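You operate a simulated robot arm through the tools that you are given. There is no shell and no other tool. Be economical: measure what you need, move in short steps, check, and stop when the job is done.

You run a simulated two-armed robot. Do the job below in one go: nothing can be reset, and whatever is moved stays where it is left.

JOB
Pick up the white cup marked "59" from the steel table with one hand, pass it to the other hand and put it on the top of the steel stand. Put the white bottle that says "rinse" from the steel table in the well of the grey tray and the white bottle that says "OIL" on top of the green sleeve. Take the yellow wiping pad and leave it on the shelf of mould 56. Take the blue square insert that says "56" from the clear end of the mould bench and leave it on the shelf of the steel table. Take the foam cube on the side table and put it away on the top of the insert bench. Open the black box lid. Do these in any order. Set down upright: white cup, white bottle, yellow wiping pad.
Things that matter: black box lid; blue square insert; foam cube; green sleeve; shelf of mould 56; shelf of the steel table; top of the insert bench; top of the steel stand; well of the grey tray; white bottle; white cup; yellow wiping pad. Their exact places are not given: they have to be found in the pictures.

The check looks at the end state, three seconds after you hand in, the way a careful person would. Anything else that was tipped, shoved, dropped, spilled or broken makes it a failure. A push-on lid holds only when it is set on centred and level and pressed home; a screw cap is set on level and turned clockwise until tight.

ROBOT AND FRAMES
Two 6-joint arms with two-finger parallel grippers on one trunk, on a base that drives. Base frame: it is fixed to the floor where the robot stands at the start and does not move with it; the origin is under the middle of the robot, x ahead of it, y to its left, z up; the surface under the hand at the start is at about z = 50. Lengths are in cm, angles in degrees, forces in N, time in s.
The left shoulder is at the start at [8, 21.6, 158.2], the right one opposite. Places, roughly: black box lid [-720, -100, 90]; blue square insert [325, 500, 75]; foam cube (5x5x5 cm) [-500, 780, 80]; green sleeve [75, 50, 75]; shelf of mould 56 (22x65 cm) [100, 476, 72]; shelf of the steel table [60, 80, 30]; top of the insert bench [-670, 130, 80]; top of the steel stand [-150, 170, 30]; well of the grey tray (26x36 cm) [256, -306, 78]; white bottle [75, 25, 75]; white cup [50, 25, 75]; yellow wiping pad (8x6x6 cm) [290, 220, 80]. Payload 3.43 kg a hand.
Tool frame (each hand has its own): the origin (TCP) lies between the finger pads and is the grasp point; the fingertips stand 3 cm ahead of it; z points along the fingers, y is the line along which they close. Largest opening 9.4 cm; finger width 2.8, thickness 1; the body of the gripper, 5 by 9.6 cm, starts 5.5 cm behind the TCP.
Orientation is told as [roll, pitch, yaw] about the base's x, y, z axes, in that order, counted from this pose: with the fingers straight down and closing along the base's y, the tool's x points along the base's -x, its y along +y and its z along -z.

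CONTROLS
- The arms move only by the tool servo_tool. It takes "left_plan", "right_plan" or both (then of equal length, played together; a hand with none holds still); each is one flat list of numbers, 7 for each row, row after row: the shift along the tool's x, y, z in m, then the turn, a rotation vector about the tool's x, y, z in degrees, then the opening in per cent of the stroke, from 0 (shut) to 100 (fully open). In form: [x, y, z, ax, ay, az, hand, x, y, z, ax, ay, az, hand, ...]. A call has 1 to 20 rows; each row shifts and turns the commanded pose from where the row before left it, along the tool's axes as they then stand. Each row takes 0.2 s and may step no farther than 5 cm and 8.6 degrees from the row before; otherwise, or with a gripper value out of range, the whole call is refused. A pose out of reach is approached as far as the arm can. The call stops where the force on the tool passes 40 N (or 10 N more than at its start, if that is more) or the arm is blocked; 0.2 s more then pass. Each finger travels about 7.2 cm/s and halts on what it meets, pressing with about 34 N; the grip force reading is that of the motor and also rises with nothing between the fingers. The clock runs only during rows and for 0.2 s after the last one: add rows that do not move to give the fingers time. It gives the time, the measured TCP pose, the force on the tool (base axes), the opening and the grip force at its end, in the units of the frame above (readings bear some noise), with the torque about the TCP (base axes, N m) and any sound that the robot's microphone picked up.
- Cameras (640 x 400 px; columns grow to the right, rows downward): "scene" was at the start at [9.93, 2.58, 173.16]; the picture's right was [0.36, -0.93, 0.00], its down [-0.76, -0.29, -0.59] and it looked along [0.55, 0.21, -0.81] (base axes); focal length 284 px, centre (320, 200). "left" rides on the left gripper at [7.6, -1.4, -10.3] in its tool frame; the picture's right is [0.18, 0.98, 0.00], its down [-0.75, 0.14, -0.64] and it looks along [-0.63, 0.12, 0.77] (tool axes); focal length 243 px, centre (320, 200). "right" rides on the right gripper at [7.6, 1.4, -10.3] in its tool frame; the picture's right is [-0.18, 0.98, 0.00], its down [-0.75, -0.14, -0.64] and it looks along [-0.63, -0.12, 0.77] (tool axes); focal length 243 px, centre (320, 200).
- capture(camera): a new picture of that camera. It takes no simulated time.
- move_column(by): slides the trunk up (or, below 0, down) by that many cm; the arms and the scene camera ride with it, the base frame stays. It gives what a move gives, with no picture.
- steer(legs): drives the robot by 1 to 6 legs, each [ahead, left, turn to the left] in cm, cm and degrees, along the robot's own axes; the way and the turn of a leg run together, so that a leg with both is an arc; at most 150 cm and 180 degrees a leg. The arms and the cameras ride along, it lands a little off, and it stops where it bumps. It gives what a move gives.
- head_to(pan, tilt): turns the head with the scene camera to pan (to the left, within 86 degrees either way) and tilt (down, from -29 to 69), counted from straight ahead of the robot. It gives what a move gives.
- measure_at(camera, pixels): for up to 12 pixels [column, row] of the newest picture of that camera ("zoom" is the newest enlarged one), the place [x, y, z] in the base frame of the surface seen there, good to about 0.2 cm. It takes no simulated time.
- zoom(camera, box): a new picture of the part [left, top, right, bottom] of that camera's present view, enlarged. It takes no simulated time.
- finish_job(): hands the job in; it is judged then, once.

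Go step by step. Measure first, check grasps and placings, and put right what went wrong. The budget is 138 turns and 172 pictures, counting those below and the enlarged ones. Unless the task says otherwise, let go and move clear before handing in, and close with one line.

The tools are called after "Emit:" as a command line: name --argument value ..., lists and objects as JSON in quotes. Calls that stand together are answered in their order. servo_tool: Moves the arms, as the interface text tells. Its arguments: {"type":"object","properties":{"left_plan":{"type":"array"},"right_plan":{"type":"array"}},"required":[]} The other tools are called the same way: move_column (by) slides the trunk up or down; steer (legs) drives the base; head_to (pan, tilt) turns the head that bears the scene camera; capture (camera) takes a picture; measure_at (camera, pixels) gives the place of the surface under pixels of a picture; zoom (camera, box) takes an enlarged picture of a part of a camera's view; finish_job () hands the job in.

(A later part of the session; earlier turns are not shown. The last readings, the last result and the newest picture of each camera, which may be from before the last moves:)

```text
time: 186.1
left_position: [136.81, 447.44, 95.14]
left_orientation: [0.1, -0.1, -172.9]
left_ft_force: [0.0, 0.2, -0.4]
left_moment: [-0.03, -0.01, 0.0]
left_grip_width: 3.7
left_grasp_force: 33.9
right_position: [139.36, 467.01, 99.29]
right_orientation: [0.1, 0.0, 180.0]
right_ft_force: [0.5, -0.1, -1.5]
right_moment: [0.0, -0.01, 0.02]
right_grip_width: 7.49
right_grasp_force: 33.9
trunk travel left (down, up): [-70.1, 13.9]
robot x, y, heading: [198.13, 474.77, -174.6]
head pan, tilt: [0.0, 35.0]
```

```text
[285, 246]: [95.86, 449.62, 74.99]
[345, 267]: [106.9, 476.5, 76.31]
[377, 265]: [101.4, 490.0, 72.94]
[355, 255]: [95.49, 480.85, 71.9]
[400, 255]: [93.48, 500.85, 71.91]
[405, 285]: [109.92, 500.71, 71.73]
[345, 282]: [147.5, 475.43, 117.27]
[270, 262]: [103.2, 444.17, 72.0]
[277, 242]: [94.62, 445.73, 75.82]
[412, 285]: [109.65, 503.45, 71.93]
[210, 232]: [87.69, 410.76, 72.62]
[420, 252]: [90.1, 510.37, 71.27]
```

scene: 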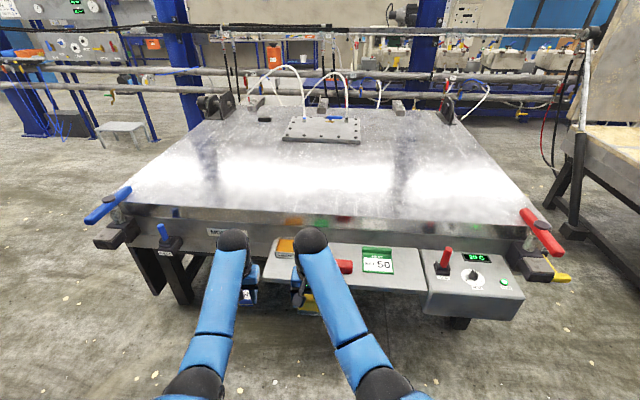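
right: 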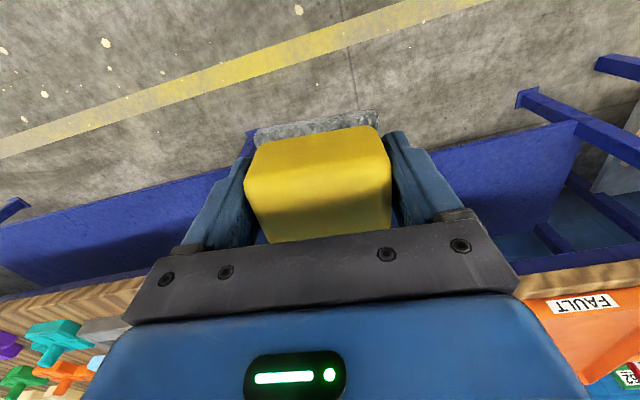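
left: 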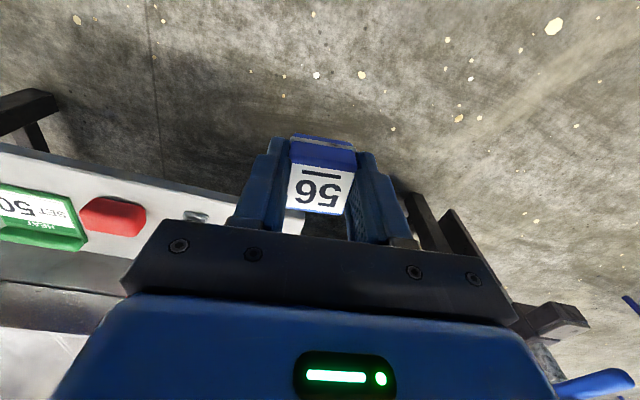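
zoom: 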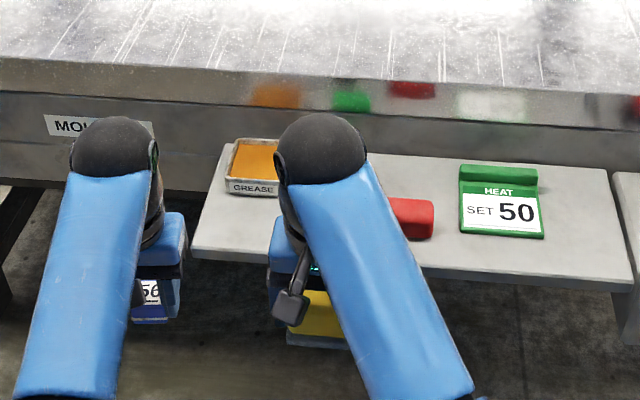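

The shelf is at z 71.9, x≈90–110, y≈442–507. I'll shift right to uncover the mould's number plate and the shelf items.

Emit:
steer --legs '[[0, -32, -5.4]]'

Emit:
head_to --pan 18 --tilt 42

Emit:
capture --camera "scene"

Emit:
zoom --camera "scene" --box '[180, 130, 420, 260]'

```text
time: 188.2
left_position: [132.93, 484.01, 95.12]
left_orientation: [0.0, 0.1, -178.1]
left_ft_force: [0.6, -0.2, -0.2]
left_moment: [-0.01, -0.02, 0.01]
left_grip_width: 3.66
left_grasp_force: 34.0
right_position: [137.35, 503.27, 99.32]
right_orientation: [0.0, -0.1, 174.8]
right_ft_force: [0.7, -0.2, -1.7]
right_moment: [0.05, -0.01, -0.01]
right_grip_width: 7.47
right_grasp_force: 34.0
trunk travel left (down, up): [-70.1, 13.9]
robot x, y, heading: [196.35, 506.07, -179.7]
head pan, tilt: [0.0, 35.0]
```

```text
time: 189.0
left_position: [133.03, 484.21, 95.22]
left_orientation: [0.0, 0.1, -178.1]
left_ft_force: [-0.8, -1.0, -0.5]
left_moment: [-0.01, -0.01, -0.01]
left_grip_width: 3.69
left_grasp_force: 34.5
right_position: [137.32, 503.46, 99.29]
right_orientation: [0.2, 0.1, 174.8]
right_ft_force: [-1.3, 0.0, -0.6]
right_moment: [-0.03, 0.01, 0.0]
right_grip_width: 7.46
right_grasp_force: 34.0
trunk travel left (down, up): [-70.1, 13.9]
robot x, y, heading: [196.15, 506.35, -179.7]
head pan, tilt: [18.0, 42.0]
```

```text
107 pictures are left
```

scene: 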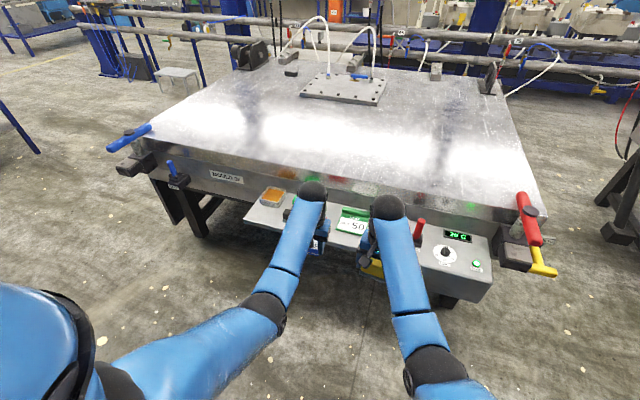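

```text
2.67 times, centred on (300, 195) of scene
```

zoom: 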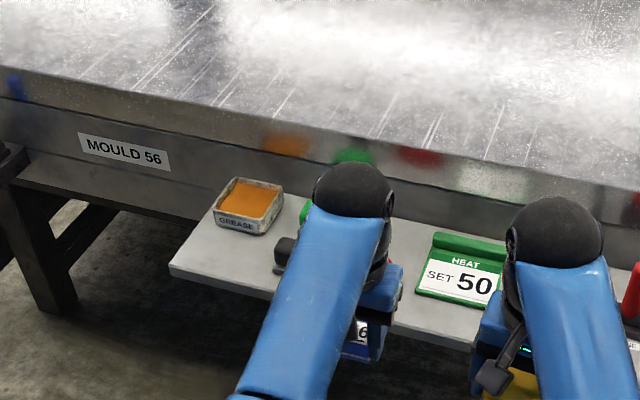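

"MOULD 56" is confirmed. I'll check the shelf's free space with the hand cameras.

Emit:
capture --camera "left"

Emit:
capture --camera "right"

```text
105 pictures are left
```

left: 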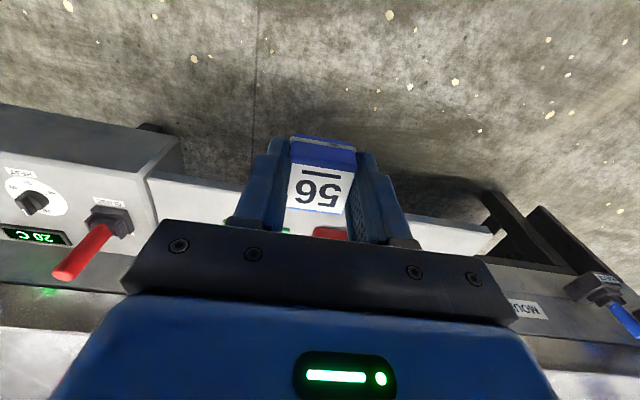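

```text
104 pictures are left
```

right: 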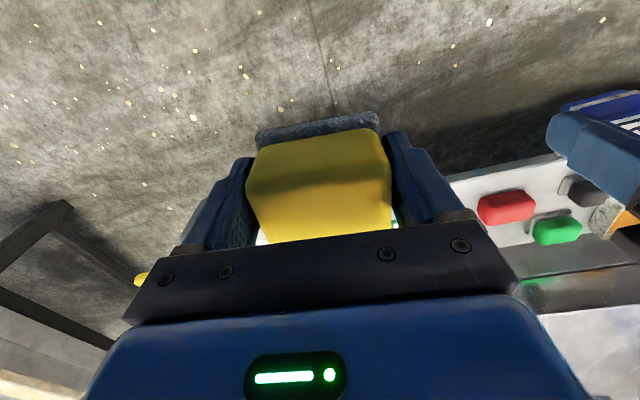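

Emit:
measure_at --camera "right" --pixels '[[480, 208], [533, 205], [505, 195], [535, 232], [580, 230], [566, 190], [590, 190], [460, 190], [540, 175], [465, 225]]'

Emit:
measure_at --camera "scene" --pixels '[[338, 225], [352, 234], [368, 225], [350, 208], [415, 240], [417, 225], [249, 218], [330, 240], [422, 250]]'

```text
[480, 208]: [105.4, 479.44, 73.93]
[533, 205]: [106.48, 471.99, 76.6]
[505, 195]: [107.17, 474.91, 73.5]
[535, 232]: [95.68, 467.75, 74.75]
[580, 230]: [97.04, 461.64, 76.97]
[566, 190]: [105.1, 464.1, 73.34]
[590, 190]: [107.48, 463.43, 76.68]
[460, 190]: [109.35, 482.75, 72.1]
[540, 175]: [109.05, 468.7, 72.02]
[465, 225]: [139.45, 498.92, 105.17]
```

```text
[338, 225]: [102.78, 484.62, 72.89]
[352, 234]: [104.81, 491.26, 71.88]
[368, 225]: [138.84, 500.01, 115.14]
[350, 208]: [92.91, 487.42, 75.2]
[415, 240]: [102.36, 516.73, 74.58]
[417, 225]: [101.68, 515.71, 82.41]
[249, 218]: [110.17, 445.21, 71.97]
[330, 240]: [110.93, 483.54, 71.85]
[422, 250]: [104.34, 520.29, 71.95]
```

Emit:
measure_at --camera "scene" --pixels '[[261, 214], [281, 217], [287, 202], [262, 192], [270, 188], [300, 214], [280, 225], [270, 225], [245, 217], [265, 180], [340, 200]]'

Emit:
measure_at --camera "right" --pixels '[[505, 222], [520, 235], [515, 250], [505, 228], [560, 215], [545, 255], [612, 200]]'

```text
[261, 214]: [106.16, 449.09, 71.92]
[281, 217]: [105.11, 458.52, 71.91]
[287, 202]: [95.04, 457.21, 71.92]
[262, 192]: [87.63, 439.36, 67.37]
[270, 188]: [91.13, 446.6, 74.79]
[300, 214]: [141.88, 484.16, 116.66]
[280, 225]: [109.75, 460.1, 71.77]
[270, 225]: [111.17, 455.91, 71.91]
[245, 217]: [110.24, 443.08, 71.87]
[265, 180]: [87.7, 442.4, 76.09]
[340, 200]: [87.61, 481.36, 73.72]
```

```text
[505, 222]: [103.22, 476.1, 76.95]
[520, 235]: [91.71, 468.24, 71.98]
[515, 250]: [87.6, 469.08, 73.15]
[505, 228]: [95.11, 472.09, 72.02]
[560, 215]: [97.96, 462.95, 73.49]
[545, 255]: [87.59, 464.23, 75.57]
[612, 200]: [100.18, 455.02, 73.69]
```

There's a free area on the shelf front left, about x 102–111, y 443–460. I'll drive so the pad comes over (106.5,452), squaring the hand.

Emit:
steer --legs '[[0, 51, 0], [30, 0, 0]]'

Emit:
servo_tool --right_plan '[0, 0, 0, 0, 0, -5, 0, 0, 0, 0, 0, 0, 0, 0]'

Emit:
head_to --pan 0 --tilt 45

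Emit:
capture --camera "scene"

Emit:
capture --camera "right"

```text
time: 193.6
left_position: [103.03, 435.19, 95.39]
left_orientation: [0.2, -0.1, -178.9]
left_ft_force: [0.0, 0.0, -0.4]
left_moment: [0.0, 0.03, 0.05]
left_grip_width: 3.68
left_grasp_force: 34.3
right_position: [107.63, 454.46, 99.46]
right_orientation: [0.2, -0.1, 173.9]
right_ft_force: [0.6, 0.5, 0.2]
right_moment: [-0.02, -0.02, 0.03]
right_grip_width: 7.49
right_grasp_force: 33.6
trunk travel left (down, up): [-70.1, 13.9]
robot x, y, heading: [166.6, 456.57, 179.4]
head pan, tilt: [18.0, 42.0]
```

```text
time: 194.2
left_position: [102.86, 435.26, 95.16]
left_orientation: [0.1, -0.1, -178.9]
left_ft_force: [-0.9, -0.3, 0.3]
left_moment: [0.03, 0.01, -0.03]
left_grip_width: 3.68
left_grasp_force: 34.3
right_position: [107.57, 454.52, 99.33]
right_orientation: [0.2, 0.0, 178.9]
right_ft_force: [0.4, -0.4, -0.8]
right_moment: [-0.02, 0.01, 0.0]
right_grip_width: 7.47
right_grasp_force: 33.8
trunk travel left (down, up): [-70.1, 13.9]
robot x, y, heading: [165.96, 456.12, 179.5]
head pan, tilt: [18.0, 42.0]
```

```text
time: 195.0
left_position: [102.91, 435.21, 95.14]
left_orientation: [0.1, 0.0, -179.0]
left_ft_force: [-0.1, -0.2, 0.0]
left_moment: [0.0, -0.01, -0.01]
left_grip_width: 3.69
left_grasp_force: 34.0
right_position: [107.44, 454.55, 99.25]
right_orientation: [0.3, -0.1, 178.9]
right_ft_force: [-0.3, 1.2, -0.3]
right_moment: [0.0, 0.01, 0.02]
right_grip_width: 7.48
right_grasp_force: 33.6
trunk travel left (down, up): [-70.1, 13.9]
robot x, y, heading: [166.71, 456.08, 179.4]
head pan, tilt: [0.0, 45.0]
```

```text
103 pictures are left
```

scene: 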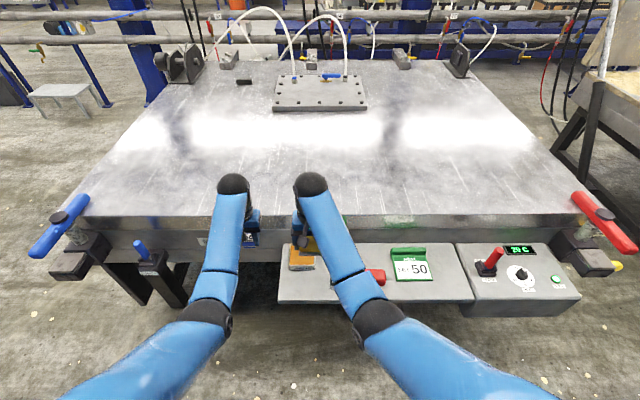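

```text
102 pictures are left
```

right: 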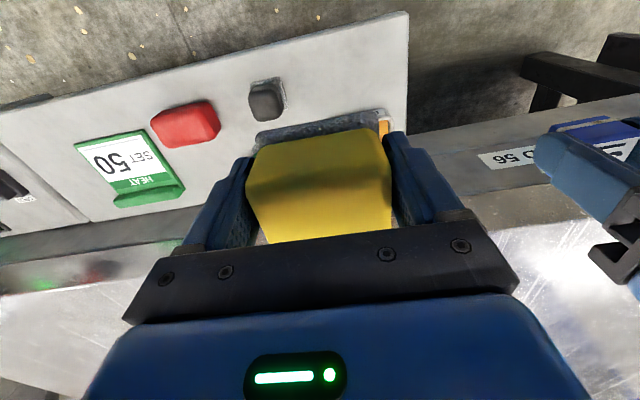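

Emit:
measure_at --camera "right" --pixels '[[285, 100], [283, 82], [300, 80], [395, 60], [350, 40], [395, 110], [383, 128], [340, 100]]'

Emit:
servo_tool --right_plan '[-0.004, 0.015, 0, 0, 0, -1, 0, -0.004, 0.015, 0, 0, 0, 0, 0]'

Emit:
move_column --by -11

Emit:
capture --camera "right"

```text
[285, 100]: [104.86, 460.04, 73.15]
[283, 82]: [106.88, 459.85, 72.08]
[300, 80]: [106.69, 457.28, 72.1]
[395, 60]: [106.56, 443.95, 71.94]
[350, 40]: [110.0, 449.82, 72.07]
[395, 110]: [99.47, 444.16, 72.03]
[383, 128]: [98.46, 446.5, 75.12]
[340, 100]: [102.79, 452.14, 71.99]
```

```text
time: 195.6
left_position: [102.85, 435.26, 95.03]
left_orientation: [0.0, 0.0, -179.0]
left_ft_force: [-1.2, 0.3, -0.6]
left_moment: [0.01, 0.01, 0.01]
left_grip_width: 3.71
left_grasp_force: 34.5
right_position: [106.52, 451.42, 99.04]
right_orientation: [0.1, 0.0, 179.8]
right_ft_force: [-0.7, 0.0, -0.3]
right_moment: [0.01, -0.01, -0.01]
right_grip_width: 7.5
right_grasp_force: 33.6
trunk travel left (down, up): [-70.1, 13.9]
robot x, y, heading: [166.5, 456.23, 179.6]
head pan, tilt: [0.0, 45.0]
```

```text
time: 197.1
left_position: [102.89, 435.27, 84.23]
left_orientation: [0.1, -0.1, -179.0]
left_ft_force: [0.9, 0.8, 0.3]
left_moment: [0.0, 0.01, 0.01]
left_grip_width: 3.68
left_grasp_force: 34.5
right_position: [106.4, 451.49, 88.25]
right_orientation: [0.3, 0.0, 179.9]
right_ft_force: [0.3, 0.4, -0.6]
right_moment: [-0.02, -0.04, -0.01]
right_grip_width: 7.5
right_grasp_force: 33.7
trunk travel left (down, up): [-59.1, 24.9]
robot x, y, heading: [166.13, 456.48, 179.6]
head pan, tilt: [0.0, 45.0]
```

```text
101 pictures are left
```

right: 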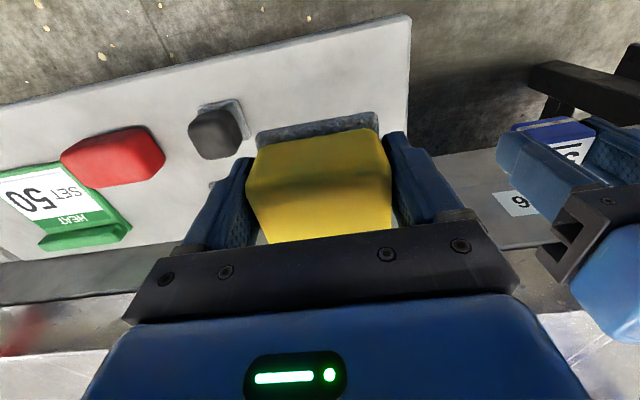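

It's aligned. I'll lower the pad onto the shelf.

Emit:
servo_tool --right_plan '[0, 0, 0.04, 0, 0, 0, 0, 0, 0, 0.04, 0, 0, 0, 0, 0, 0, 0.025, 0, 0, 0, 0, 0, 0, 0.008, 0, 0, 0, 0, 0, 0, 0.004, 0, 0, 0, 0, 0, 0, 0.003, 0, 0, 0, 0, 0, 0, 0, 0, 0, 0, 0]'

Emit:
capture --camera "right"

```text
time: 198.7
left_position: [102.89, 435.19, 84.07]
left_orientation: [0.1, 0.0, -178.9]
left_ft_force: [0.5, -0.7, -0.4]
left_moment: [0.01, -0.03, 0.03]
left_grip_width: 3.68
left_grasp_force: 33.7
right_position: [106.65, 451.43, 76.27]
right_orientation: [0.2, -0.1, 179.9]
right_ft_force: [1.0, -0.6, -0.9]
right_moment: [0.0, -0.02, 0.0]
right_grip_width: 7.47
right_grasp_force: 34.0
trunk travel left (down, up): [-59.1, 24.9]
robot x, y, heading: [166.29, 456.19, 179.7]
head pan, tilt: [0.0, 45.0]
```

```text
100 pictures are left
```

right: 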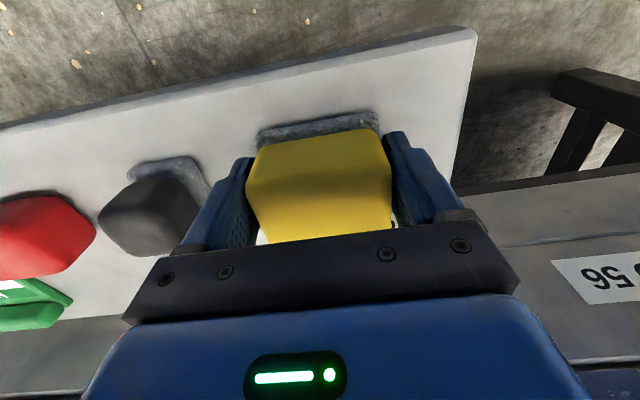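

There's no contact force yet. I'll lower in small steps.

Emit:
servo_tool --right_plan '[0, 0, 0.003, 0, 0, 0, 0, 0, 0, 0.002, 0, 0, 0, 0, 0, 0, 0, 0, 0, 0, 0]'

```text
time: 199.4
left_position: [103.05, 435.16, 84.42]
left_orientation: [0.1, -0.2, -179.0]
left_ft_force: [-0.2, 0.3, -0.1]
left_moment: [0.01, 0.03, 0.01]
left_grip_width: 3.68
left_grasp_force: 34.1
right_position: [106.45, 451.42, 76.25]
right_orientation: [0.4, -0.6, 179.9]
right_ft_force: [-5.6, 2.5, 34.4]
right_moment: [0.71, -0.52, 0.03]
right_grip_width: 7.51
right_grasp_force: 33.8
trunk travel left (down, up): [-59.1, 24.9]
robot x, y, heading: [165.92, 456.15, 179.1]
head pan, tilt: [0.0, 45.0]
```

Contact is confirmed. I'll ease off, release and rise.

Emit:
servo_tool --right_plan '[0, 0, -0.004, 0, 0, 0, 0, 0, 0, 0, 0, 0, 0, 100, 0, 0, 0, 0, 0, 0, 100, 0, 0, 0, 0, 0, 0, 100, 0, 0, -0.02, 0, 0, 0, 100, 0, 0, -0.04, 0, 0, 0, 100, 0, 0, -0.04, 0, 0, 0, 100, 0, 0, -0.03, 0, 0, 0, 100]'

Emit:
capture --camera "right"

```text
time: 201.2
left_position: [102.85, 435.22, 84.17]
left_orientation: [0.0, -0.1, -179.0]
left_ft_force: [0.3, -0.2, -0.8]
left_moment: [0.02, 0.02, 0.01]
left_grip_width: 3.66
left_grasp_force: 34.3
right_position: [106.6, 451.58, 88.88]
right_orientation: [0.0, -0.1, 179.8]
right_ft_force: [0.4, 1.1, -0.3]
right_moment: [0.04, -0.02, 0.01]
right_grip_width: 9.4
right_grasp_force: 0.0
trunk travel left (down, up): [-59.1, 24.9]
robot x, y, heading: [166.39, 456.22, 179.6]
head pan, tilt: [0.0, 45.0]
```

```text
99 pictures are left
```

right: 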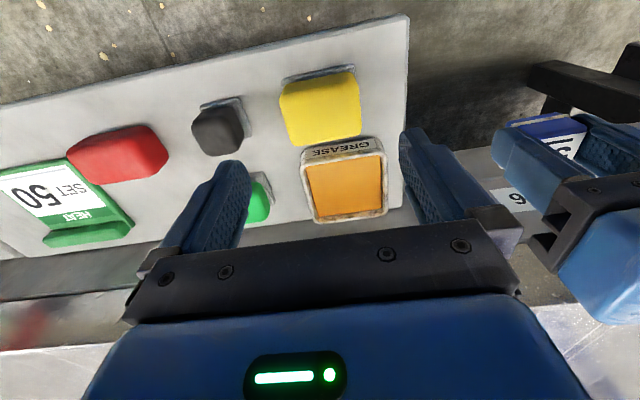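

The pad stands upright on mould 56's shelf. I'll drive around to the near side of the steel table with the insert.

Emit:
steer --legs '[[-36, 0, 0], [0, 110, 0], [0, 108, 0], [150, 0, 0], [105, 0, 0], [0, 0, 180]]'

Emit:
capture --camera "scene"

```text
time: 233.3
left_position: [7.47, 258.29, 84.27]
left_orientation: [0.1, 0.0, -0.4]
left_ft_force: [0.1, 0.7, -1.2]
left_moment: [0.0, 0.01, -0.05]
left_grip_width: 3.69
left_grasp_force: 34.6
right_position: [3.28, 242.09, 89.02]
right_orientation: [0.2, 0.0, -1.6]
right_ft_force: [0.9, 0.3, -0.1]
right_moment: [0.0, 0.03, 0.01]
right_grip_width: 9.41
right_grasp_force: 0.1
trunk travel left (down, up): [-59.1, 24.9]
robot x, y, heading: [-56.5, 239.12, -1.9]
head pan, tilt: [0.0, 45.0]
```

```text
98 pictures are left
```

scene: 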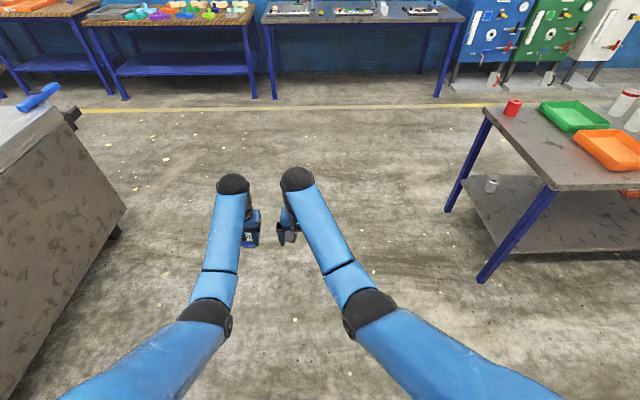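

Emit:
measure_at --camera "scene" --pixels '[[515, 250], [470, 180], [492, 186], [550, 220], [600, 230], [620, 250], [485, 280], [505, 150], [560, 190], [630, 195], [530, 180]]'

Emit:
zoom --camera "scene" --box '[430, 90, 640, 300]'

```text
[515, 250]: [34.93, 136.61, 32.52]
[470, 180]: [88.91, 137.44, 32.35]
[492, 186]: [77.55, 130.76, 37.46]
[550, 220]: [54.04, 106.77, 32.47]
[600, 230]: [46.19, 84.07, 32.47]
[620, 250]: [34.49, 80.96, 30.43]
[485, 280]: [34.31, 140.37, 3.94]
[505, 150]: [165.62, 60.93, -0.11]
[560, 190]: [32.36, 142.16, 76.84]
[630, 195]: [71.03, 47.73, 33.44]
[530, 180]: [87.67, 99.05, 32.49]
```

```text
1.90 times, centred on (535, 195) of scene
```

zoom: 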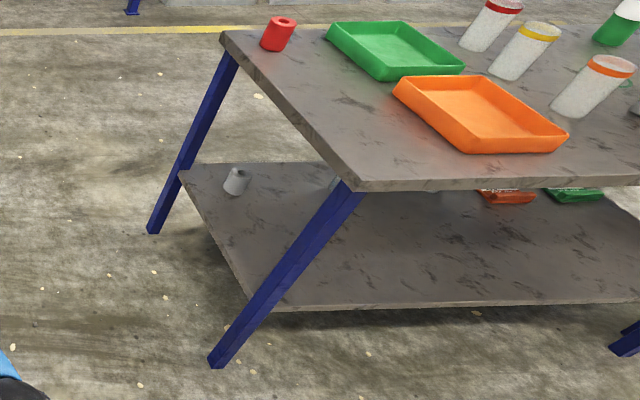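

The near side of the shelf is empty (z 32.5, edge x≈34.5). I'll lower the column here in the open, tuck the right hand aside, and tilt the left hand so the fingers point forward and down.

Emit:
move_column --by -34

Emit:
servo_tool --left_plan '[0.03, 0, 0, 0, 0, 0, 0, 0.03, 0, 0, 0, 0, 0, 0, 0.03, 0, 0, 0, 0, 0, 0, 0.03, 0, 0, 0, 0, 0, 0, 0, 0, 0, 0, -7.5, 0, 0, 0, 0, 0, 0, -7.5, 0, 0, 0, 0, 0, 0, -7.5, 0, 0, 0, 0, 0, 0, -7.5, 0, 0, 0, 0, 0, 0, 0, 0, 0, 0, 0, 0, 0, 0, 0, 0, 0, 0, 0, 0, 0, 0, 0, 0, 0, 0, 0, 0, 0, 0, 0, 0, 0, 0, 0, 0, 0]' --right_plan '[0.0246, -0.041, 0.008, 0, 0, 0, 100, 0.0246, -0.041, 0.008, 0, 0, 0, 100, 0.0246, -0.041, 0.008, 0, 0, 0, 100, 0.0246, -0.041, 0.008, 0, 0, 0, 100, 0.0246, -0.041, 0.008, 0, 0, 0, 100, 0.0246, -0.041, 0.008, 0, 0, 0, 100, 0.0246, -0.041, 0.008, 0, 0, 0, 100, 0.0246, -0.041, 0.008, 0, 0, 0, 100, 0.0246, -0.041, 0.008, 0, 0, 0, 100, 0.0246, -0.041, 0.008, 0, 0, 0, 100, 0.0246, -0.041, 0.008, 0, 0, 0, 100, 0.0246, -0.041, 0.008, 0, 0, 0, 100, 0.0246, -0.041, 0.008, 0, 0, 0, 100]'

Emit:
capture --camera "scene"

```text
time: 236.6
left_position: [7.33, 258.29, 50.21]
left_orientation: [0.2, 0.0, -0.3]
left_ft_force: [0.8, -0.2, -0.1]
left_moment: [-0.01, -0.01, 0.01]
left_grip_width: 3.7
left_grasp_force: 34.1
right_position: [3.23, 242.12, 54.95]
right_orientation: [0.1, 0.0, -1.5]
right_ft_force: [-0.4, -1.4, -0.4]
right_moment: [0.0, -0.02, -0.01]
right_grip_width: 9.38
right_grasp_force: 0.0
trunk travel left (down, up): [-25.1, 58.9]
robot x, y, heading: [-56.35, 238.78, -2.1]
head pan, tilt: [0.0, 45.0]
```

```text
time: 239.4
left_position: [-3.76, 258.32, 48.04]
left_orientation: [0.1, -30.1, -0.4]
left_ft_force: [-0.1, 0.0, -0.2]
left_moment: [0.03, 0.03, -0.01]
left_grip_width: 3.66
left_grasp_force: 33.5
left hand out of reach, approached as far as the arm can: row 3, 4
right_position: [-28.31, 190.05, 40.74]
right_orientation: [0.2, 0.0, -1.3]
right_ft_force: [0.5, 0.4, 0.0]
right_moment: [-0.01, 0.02, -0.04]
right_grip_width: 9.42
right_grasp_force: 0.0
right hand out of reach, approached as far as the arm can: row 2, 3, 4, 5
trunk travel left (down, up): [-25.1, 58.9]
robot x, y, heading: [-56.53, 239.0, -2.0]
head pan, tilt: [0.0, 45.0]
```

```text
96 pictures are left
```

scene: 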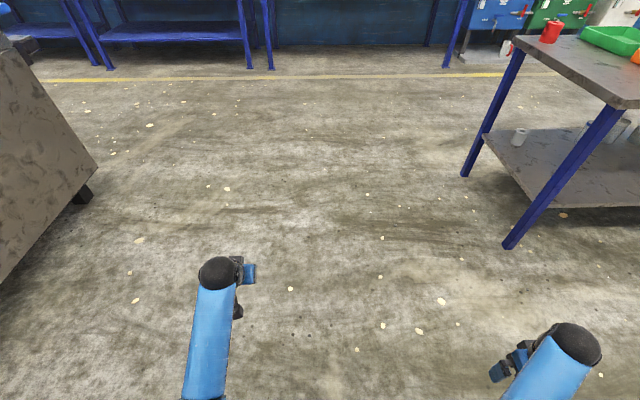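

The left hand is tilted 30° and the right is tucked away. I'll measure the left wrist to check clearance under the tabletop.

Emit:
measure_at --camera "scene" --pixels '[[218, 268], [218, 285], [205, 340], [195, 385], [245, 272], [575, 335], [545, 395]]'

Emit:
capture --camera "left"

```text
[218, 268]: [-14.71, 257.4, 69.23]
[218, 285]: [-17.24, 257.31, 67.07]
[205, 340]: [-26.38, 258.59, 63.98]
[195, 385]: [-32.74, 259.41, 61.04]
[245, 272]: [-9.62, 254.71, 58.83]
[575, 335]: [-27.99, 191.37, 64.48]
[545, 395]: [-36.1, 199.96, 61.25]
```

```text
95 pictures are left
```

left: 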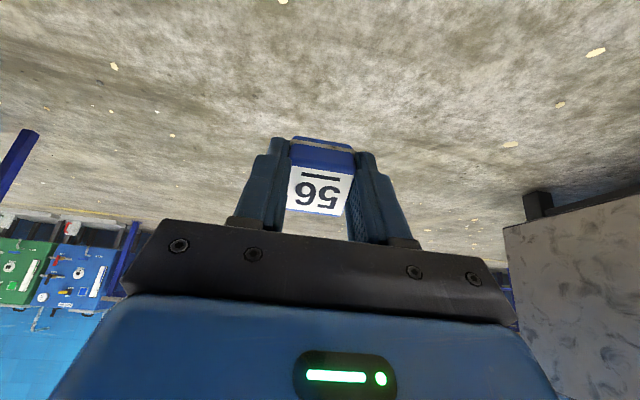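

The arm stays below z≈70, so it fits under the tabletop. I'll drive alongside the table, aligned to y≈95.

Emit:
steer --legs '[[0, 0, 2], [0, -82, 0], [0, -82, 0]]'

Emit:
head_to --pan 15 --tilt 35

Emit:
capture --camera "scene"

```text
time: 248.1
left_position: [-3.49, 99.32, 47.95]
left_orientation: [0.1, -30.0, 1.9]
left_ft_force: [0.0, -0.2, -1.0]
left_moment: [0.01, 0.02, 0.0]
left_grip_width: 3.71
left_grasp_force: 33.9
right_position: [-25.12, 30.13, 40.77]
right_orientation: [0.1, -0.1, 1.0]
right_ft_force: [-0.4, -0.2, 0.1]
right_moment: [0.02, -0.01, -0.03]
right_grip_width: 9.39
right_grasp_force: 0.0
trunk travel left (down, up): [-25.1, 58.9]
robot x, y, heading: [-55.54, 77.57, 0.6]
head pan, tilt: [0.0, 45.0]
```

```text
time: 248.8
left_position: [-3.54, 99.36, 48.0]
left_orientation: [0.0, -30.0, 2.0]
left_ft_force: [0.4, 0.7, 0.1]
left_moment: [-0.01, 0.01, -0.03]
left_grip_width: 3.69
left_grasp_force: 34.2
right_position: [-25.2, 30.17, 40.7]
right_orientation: [0.2, 0.0, 1.0]
right_ft_force: [-0.5, 0.0, -0.3]
right_moment: [0.0, 0.03, 0.02]
right_grip_width: 9.4
right_grasp_force: 0.1
trunk travel left (down, up): [-25.1, 58.9]
robot x, y, heading: [-55.38, 77.67, 0.2]
head pan, tilt: [15.0, 35.0]
```

```text
94 pictures are left
```

scene: 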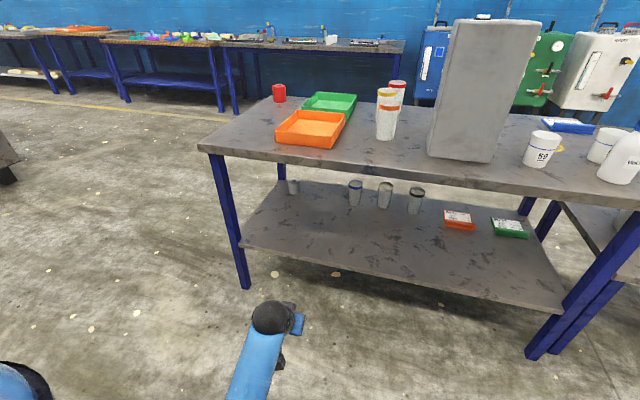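

The shelf front is clear. I'll drive ahead 44 cm.

Emit:
steer --legs '[[44, 0, -0.3]]'

Emit:
capture --camera "left"

Emit:
capture --camera "scene"

```text
time: 251.5
left_position: [40.66, 99.51, 48.02]
left_orientation: [0.1, -29.9, 1.9]
left_ft_force: [0.3, 0.3, -0.5]
left_moment: [0.01, 0.01, 0.01]
left_grip_width: 3.71
left_grasp_force: 34.4
right_position: [18.81, 30.48, 40.86]
right_orientation: [0.3, -0.1, 0.8]
right_ft_force: [0.7, 0.5, -0.3]
right_moment: [-0.01, -0.03, 0.0]
right_grip_width: 9.38
right_grasp_force: 0.1
trunk travel left (down, up): [-25.1, 58.9]
robot x, y, heading: [-11.54, 77.99, 0.3]
head pan, tilt: [15.0, 35.0]
```

```text
93 pictures are left
```

left: 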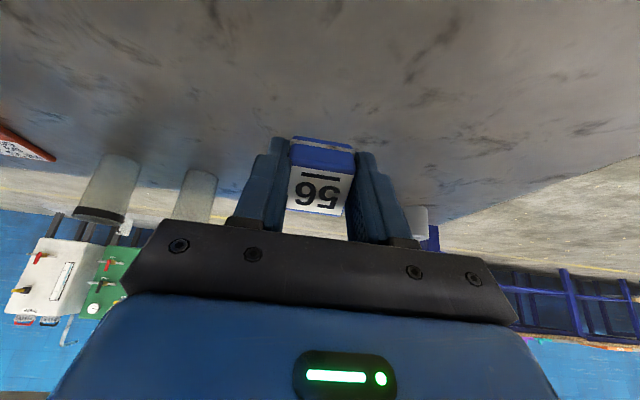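

```text
92 pictures are left
```

scene: 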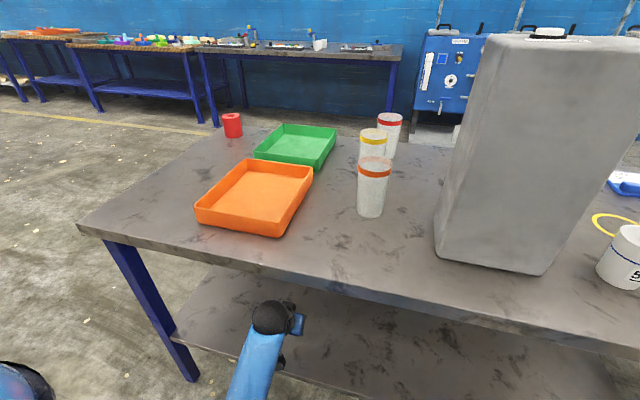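

The hand is under the table, wrist below the top. I'll lower the column 7 cm and then bring the hand back to vertical.

Emit:
move_column --by -7

Emit:
servo_tool --left_plan '[0, 0, 0, 0, 7.5, 0, 0, 0, 0, 0, 0, 7.5, 0, 0, 0, 0, 0, 0, 7.5, 0, 0, 0, 0, 0, 0, 7.5, 0, 0, 0, 0, 0, 0, 0, 0, 0]'

Emit:
capture --camera "left"

```text
time: 252.6
left_position: [40.57, 99.5, 41.07]
left_orientation: [0.1, -30.1, 1.9]
left_ft_force: [0.5, 0.6, -1.1]
left_moment: [-0.04, -0.01, 0.0]
left_grip_width: 3.7
left_grasp_force: 33.7
right_position: [18.78, 30.45, 33.86]
right_orientation: [0.1, 0.0, 0.8]
right_ft_force: [0.2, 0.0, 0.1]
right_moment: [-0.01, 0.02, 0.03]
right_grip_width: 9.42
right_grasp_force: 0.1
trunk travel left (down, up): [-18.1, 65.9]
robot x, y, heading: [-11.06, 77.99, 0.3]
head pan, tilt: [15.0, 35.0]
```

```text
time: 253.8
left_position: [40.57, 99.58, 41.04]
left_orientation: [0.2, -0.1, 1.9]
left_ft_force: [-0.4, 0.4, 0.6]
left_moment: [0.0, 0.0, 0.01]
left_grip_width: 3.7
left_grasp_force: 33.9
right_position: [18.82, 30.51, 33.81]
right_orientation: [0.2, -0.1, 0.8]
right_ft_force: [0.2, 0.2, 0.4]
right_moment: [-0.01, -0.01, -0.04]
right_grip_width: 9.4
right_grasp_force: 0.1
trunk travel left (down, up): [-18.1, 65.9]
robot x, y, heading: [-11.52, 78.41, 0.7]
head pan, tilt: [15.0, 35.0]
```

```text
91 pictures are left
```

left: 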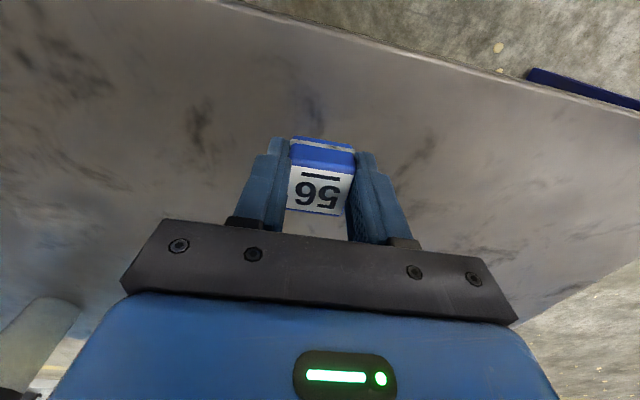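

The hand is vertical over the shelf. I'll move 3 cm further in and lower to contact.

Emit:
servo_tool --left_plan '[-0.03, 0, 0, 0, 0, 0, 0, 0, 0, 0.025, 0, 0, 0, 0, 0, 0, 0.018, 0, 0, 0, 0, 0, 0, 0.004, 0, 0, 0, 0, 0, 0, 0.003, 0, 0, 0, 0, 0, 0, 0.003, 0, 0, 0, 0, 0, 0, 0, 0, 0, 0, 0]'

```text
time: 255.4
left_position: [43.66, 99.79, 36.04]
left_orientation: [0.2, -0.4, 2.0]
left_ft_force: [-1.9, 3.5, 25.4]
left_moment: [0.04, 0.02, 0.0]
left_grip_width: 3.71
left_grasp_force: 33.9
right_position: [18.77, 30.34, 33.82]
right_orientation: [0.2, -0.2, 0.9]
right_ft_force: [0.7, 0.6, 0.0]
right_moment: [-0.05, -0.02, -0.02]
right_grip_width: 9.42
right_grasp_force: 0.1
trunk travel left (down, up): [-18.1, 65.9]
robot x, y, heading: [-11.33, 77.87, 0.2]
head pan, tilt: [15.0, 35.0]
```

It's in contact. I'll ease off, release, rise and check.

Emit:
servo_tool --left_plan '[0, 0, -0.003, 0, 0, 0, 0, 0, 0, 0, 0, 0, 0, 100, 0, 0, 0, 0, 0, 0, 100, 0, 0, 0, 0, 0, 0, 100, 0, 0, -0.03, 0, 0, 0, 100, 0, 0, -0.03, 0, 0, 0, 100]'

Emit:
capture --camera "left"

```text
time: 256.8
left_position: [43.32, 100.03, 42.17]
left_orientation: [0.2, 0.0, 1.9]
left_ft_force: [-0.4, -0.6, 0.2]
left_moment: [0.01, 0.0, 0.02]
left_grip_width: 9.39
left_grasp_force: 0.1
right_position: [18.83, 30.56, 33.69]
right_orientation: [0.3, 0.0, 0.8]
right_ft_force: [-0.2, -0.3, 0.3]
right_moment: [0.0, -0.03, 0.05]
right_grip_width: 9.41
right_grasp_force: 0.1
trunk travel left (down, up): [-18.1, 65.9]
robot x, y, heading: [-11.24, 78.03, 0.8]
head pan, tilt: [15.0, 35.0]
```

```text
90 pictures are left
```

left: 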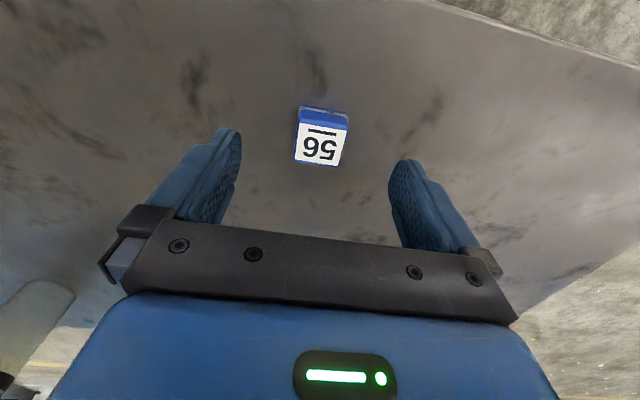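

Insert 56 rests flat on the shelf. I'll back out, raise the column and look at the cup.

Emit:
steer --legs '[[-40, 0, 0]]'

Emit:
move_column --by 58

Emit:
steer --legs '[[0, -38, 0]]'

Emit:
head_to --pan 0 --tilt 40

Emit:
capture --camera "scene"

```text
time: 259.2
left_position: [4.33, 99.87, 42.16]
left_orientation: [0.1, -0.1, 2.4]
left_ft_force: [-0.1, -0.7, 0.4]
left_moment: [0.0, 0.02, 0.0]
left_grip_width: 9.42
left_grasp_force: 0.0
right_position: [-19.8, 30.24, 33.87]
right_orientation: [0.3, 0.0, 1.3]
right_ft_force: [1.0, 0.1, -0.1]
right_moment: [0.02, 0.01, 0.02]
right_grip_width: 9.4
right_grasp_force: 0.0
trunk travel left (down, up): [-18.1, 65.9]
robot x, y, heading: [-50.29, 77.76, 0.7]
head pan, tilt: [15.0, 35.0]
```

```text
refused: 58 is not a number from -40 to 40
```

```text
time: 261.7
left_position: [4.89, 61.31, 42.21]
left_orientation: [0.1, -0.1, 2.4]
left_ft_force: [-0.4, 0.9, 0.8]
left_moment: [0.01, 0.0, 0.02]
left_grip_width: 9.41
left_grasp_force: 0.1
right_position: [-19.25, -8.42, 33.83]
right_orientation: [0.2, 0.1, 1.1]
right_ft_force: [-0.4, -0.5, 0.8]
right_moment: [0.0, -0.01, 0.0]
right_grip_width: 9.38
right_grasp_force: 0.0
trunk travel left (down, up): [-18.1, 65.9]
robot x, y, heading: [-49.84, 39.05, 0.9]
head pan, tilt: [15.0, 35.0]
```

```text
time: 262.4
left_position: [5.05, 61.2, 42.12]
left_orientation: [0.1, 0.0, 2.4]
left_ft_force: [-0.1, -0.3, 0.7]
left_moment: [0.02, 0.01, 0.01]
left_grip_width: 9.4
left_grasp_force: 0.1
right_position: [-19.31, -8.42, 33.84]
right_orientation: [0.3, 0.0, 1.3]
right_ft_force: [-0.1, -0.3, 0.6]
right_moment: [0.0, -0.03, 0.01]
right_grip_width: 9.37
right_grasp_force: 0.0
trunk travel left (down, up): [-18.1, 65.9]
robot x, y, heading: [-49.27, 38.95, 0.7]
head pan, tilt: [0.0, 40.0]
```

```text
89 pictures are left
```

scene: 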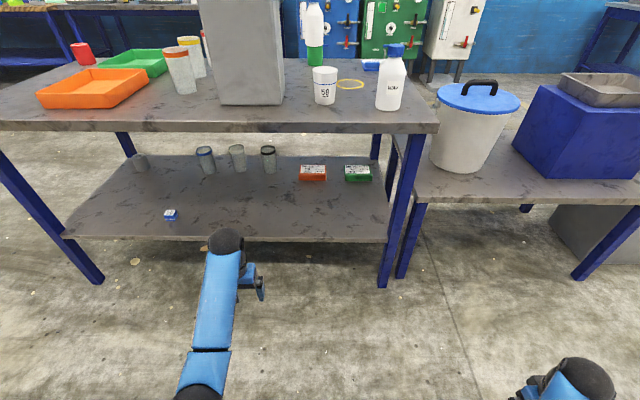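

The cup is visible side-on at (325,85). I'll measure it, then raise the column.

Emit:
zoom --camera "scene" --box '[280, 40, 420, 130]'

Emit:
measure_at --camera "scene" --pixels '[[314, 74], [336, 74], [325, 76], [325, 90], [325, 101], [325, 106], [316, 98], [334, 98], [325, 67], [218, 100], [280, 90]]'

Emit:
move_column --by 40

Emit:
capture --camera "scene"

```text
4.44 times, centred on (350, 85) of scene
```

zoom: 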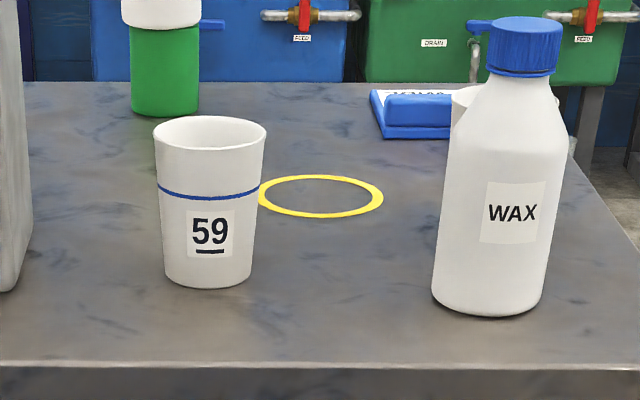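

```text
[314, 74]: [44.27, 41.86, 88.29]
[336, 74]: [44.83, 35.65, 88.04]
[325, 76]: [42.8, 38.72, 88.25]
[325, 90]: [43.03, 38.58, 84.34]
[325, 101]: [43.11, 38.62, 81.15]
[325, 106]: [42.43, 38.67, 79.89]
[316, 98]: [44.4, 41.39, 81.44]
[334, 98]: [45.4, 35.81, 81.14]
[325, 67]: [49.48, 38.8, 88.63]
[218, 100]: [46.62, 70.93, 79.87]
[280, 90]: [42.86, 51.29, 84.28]
```

```text
time: 266.3
left_position: [4.83, 61.36, 82.19]
left_orientation: [0.2, 0.0, 2.2]
left_ft_force: [0.1, 0.0, 0.5]
left_moment: [-0.01, -0.01, 0.01]
left_grip_width: 9.42
left_grasp_force: 0.0
right_position: [-19.24, -8.39, 73.83]
right_orientation: [0.2, 0.1, 1.3]
right_ft_force: [-0.2, -0.5, 0.0]
right_moment: [0.03, 0.0, 0.0]
right_grip_width: 9.39
right_grasp_force: 0.2
trunk travel left (down, up): [-58.1, 25.9]
robot x, y, heading: [-49.82, 39.09, 0.7]
head pan, tilt: [0.0, 40.0]
```

```text
87 pictures are left
```

scene: 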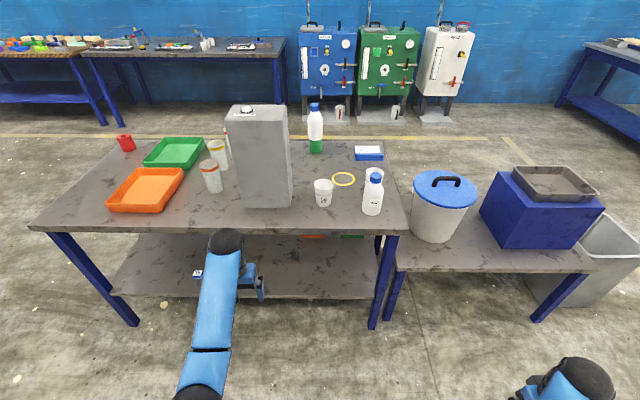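

Cup 59: centre (46.2,38.7), rim z 88.7, rim diameter 6.7. The right hand will take it tilted 45° from the front, and the left hand will then take over from above. I'll stage the right hand here in the open.

Emit:
servo_tool --right_plan '[-0.0262, 0.0396, -0.013, 0, 0, 0, 100, -0.0262, 0.0396, -0.013, 0, 0, 0, 100, -0.0262, 0.0396, -0.013, 0, 0, 0, 100, -0.0262, 0.0396, -0.013, 0, 0, 0, 100, -0.0262, 0.0396, -0.013, 0, 0, 0, 100, -0.0262, 0.0396, -0.013, 0, 0, 0, 100, -0.0262, 0.0396, -0.013, 0, 0, 0, 100, -0.0262, 0.0396, -0.013, 0, 0, 0, 100, -0.0262, 0.0396, -0.013, 0, 0, 0, 100, -0.0262, 0.0396, -0.013, 0, 0, 0, 100, -0.0262, 0.0396, -0.013, 0, 0, 0, 100, -0.0262, 0.0396, -0.013, 0, 0, 0, 100, 0, 0, 0, 0, -7.5, 0, 100, 0, 0, 0, 0, -7.5, 0, 100, 0, 0, 0, 0, -7.5, 0, 100, 0, 0, 0, 0, -7.5, 0, 100, 0, 0, 0, 0, -7.5, 0, 100, 0, 0, 0, 0, -7.5, 0, 100, 0, 0, 0, 0, 0, 0, 100]'

Emit:
capture --camera "scene"

Emit:
capture --camera "right"

```text
time: 270.3
left_position: [4.91, 61.27, 82.17]
left_orientation: [0.2, -0.1, 2.2]
left_ft_force: [-0.1, 1.2, -0.5]
left_moment: [-0.02, -0.01, 0.01]
left_grip_width: 9.4
left_grasp_force: 0.0
right_position: [11.71, 39.7, 86.48]
right_orientation: [0.2, -45.1, 1.0]
right_ft_force: [-1.0, -0.3, 0.2]
right_moment: [0.0, 0.03, 0.0]
right_grip_width: 9.4
right_grasp_force: 0.1
right hand out of reach, approached as far as the arm can: row 4, 5, 6, 7
trunk travel left (down, up): [-58.1, 25.9]
robot x, y, heading: [-49.96, 39.16, 0.7]
head pan, tilt: [0.0, 40.0]
```

```text
86 pictures are left
```

scene: 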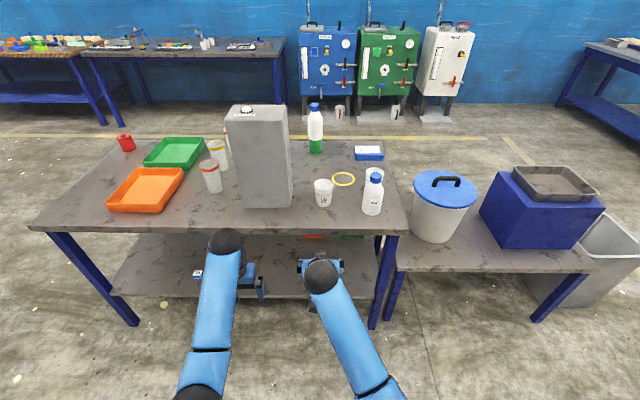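

```text
85 pictures are left
```

right: 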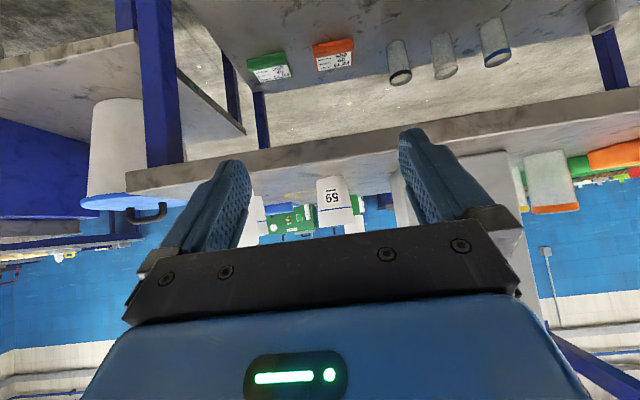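

The 45° tilt works, and the cup appears between the fingers at (333,195). I'll move the left hand clear and up, then drive toward the cup.

Emit:
servo_tool --left_plan '[0.024, 0.03, -0.024, 0, 0, 0, 100, 0.024, 0.03, -0.024, 0, 0, 0, 100, 0.024, 0.03, -0.024, 0, 0, 0, 100, 0.024, 0.03, -0.024, 0, 0, 0, 100, 0.024, 0.03, -0.024, 0, 0, 0, 100, 0.024, 0.03, -0.024, 0, 0, 0, 100]'

Emit:
steer --legs '[[25, -1, -0.7]]'

Emit:
capture --camera "right"

Emit:
capture --camera "scene"

```text
time: 271.7
left_position: [-4.31, 79.98, 80.31]
left_orientation: [0.1, -0.2, 2.2]
left_ft_force: [-0.5, 0.4, 0.3]
left_moment: [0.0, 0.01, 0.03]
left_grip_width: 9.4
left_grasp_force: 0.0
left hand out of reach, approached as far as the arm can: row 1, 2, 3, 4, 5, 6
right_position: [11.7, 39.72, 86.5]
right_orientation: [0.2, -45.0, 1.0]
right_ft_force: [0.3, 1.2, 0.0]
right_moment: [-0.01, 0.0, 0.0]
right_grip_width: 9.41
right_grasp_force: 0.1
trunk travel left (down, up): [-58.1, 25.9]
robot x, y, heading: [-49.66, 38.8, 0.6]
head pan, tilt: [0.0, 40.0]
```

```text
time: 273.5
left_position: [21.57, 78.65, 80.5]
left_orientation: [0.2, -0.3, 1.7]
left_ft_force: [0.3, 0.5, -0.8]
left_moment: [0.0, 0.0, 0.0]
left_grip_width: 9.39
left_grasp_force: 0.0
right_position: [37.33, 38.27, 86.35]
right_orientation: [0.2, -45.0, 0.4]
right_ft_force: [0.2, -0.4, 0.1]
right_moment: [-0.01, 0.01, 0.04]
right_grip_width: 9.38
right_grasp_force: 0.1
trunk travel left (down, up): [-58.1, 25.9]
robot x, y, heading: [-24.23, 38.49, 0.1]
head pan, tilt: [0.0, 40.0]
```

```text
84 pictures are left
```

right: 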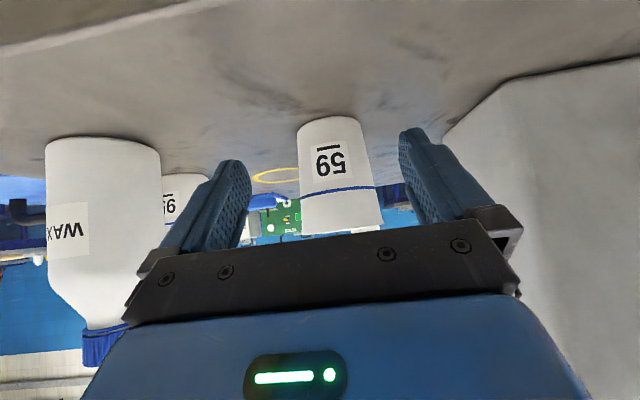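

```text
83 pictures are left
```

scene: 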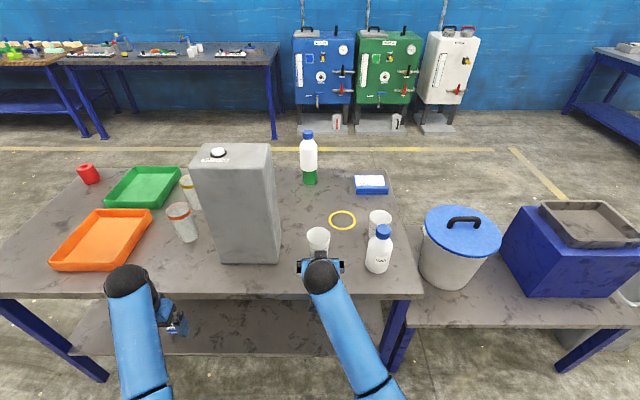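

The hand is aligned with the cup in front. I'll lower slightly, move forward so the fingers straddle it, and close.

Emit:
servo_tool --right_plan '[0.0187, 0.003, 0.0187, 0, 0, 0, 100, -0.017, 0.002, 0.017, 0, 0, 0, 100, -0.017, 0, 0.017, 0, 0, 0, 100, -0.017, 0, 0.017, 0, 0, 0, 100, 0, 0, 0, 0, 0, 0, 100]'

Emit:
capture --camera "right"

Emit:
zoom --camera "scene" --box '[260, 200, 410, 320]'

```text
time: 274.7
left_position: [21.66, 78.72, 80.4]
left_orientation: [0.3, -0.2, 1.7]
left_ft_force: [-0.1, 0.1, 0.0]
left_moment: [0.0, 0.04, 0.03]
left_grip_width: 9.4
left_grasp_force: 0.1
right_position: [44.78, 39.03, 83.64]
right_orientation: [0.2, -45.0, 0.3]
right_ft_force: [-0.2, 0.6, 0.2]
right_moment: [0.02, 0.03, 0.01]
right_grip_width: 9.41
right_grasp_force: 0.0
trunk travel left (down, up): [-58.1, 25.9]
robot x, y, heading: [-24.11, 38.28, 0.0]
head pan, tilt: [0.0, 40.0]
```

```text
82 pictures are left
```

right: 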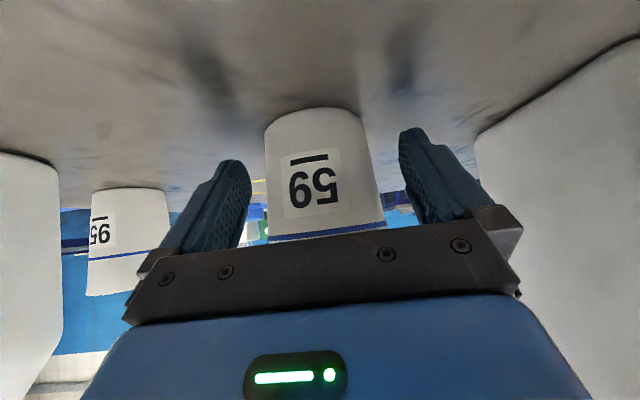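

```text
3.33 times, centred on (335, 260) of scene
```

zoom: 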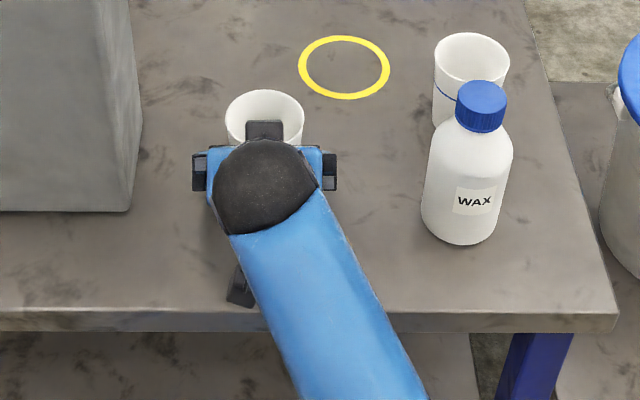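

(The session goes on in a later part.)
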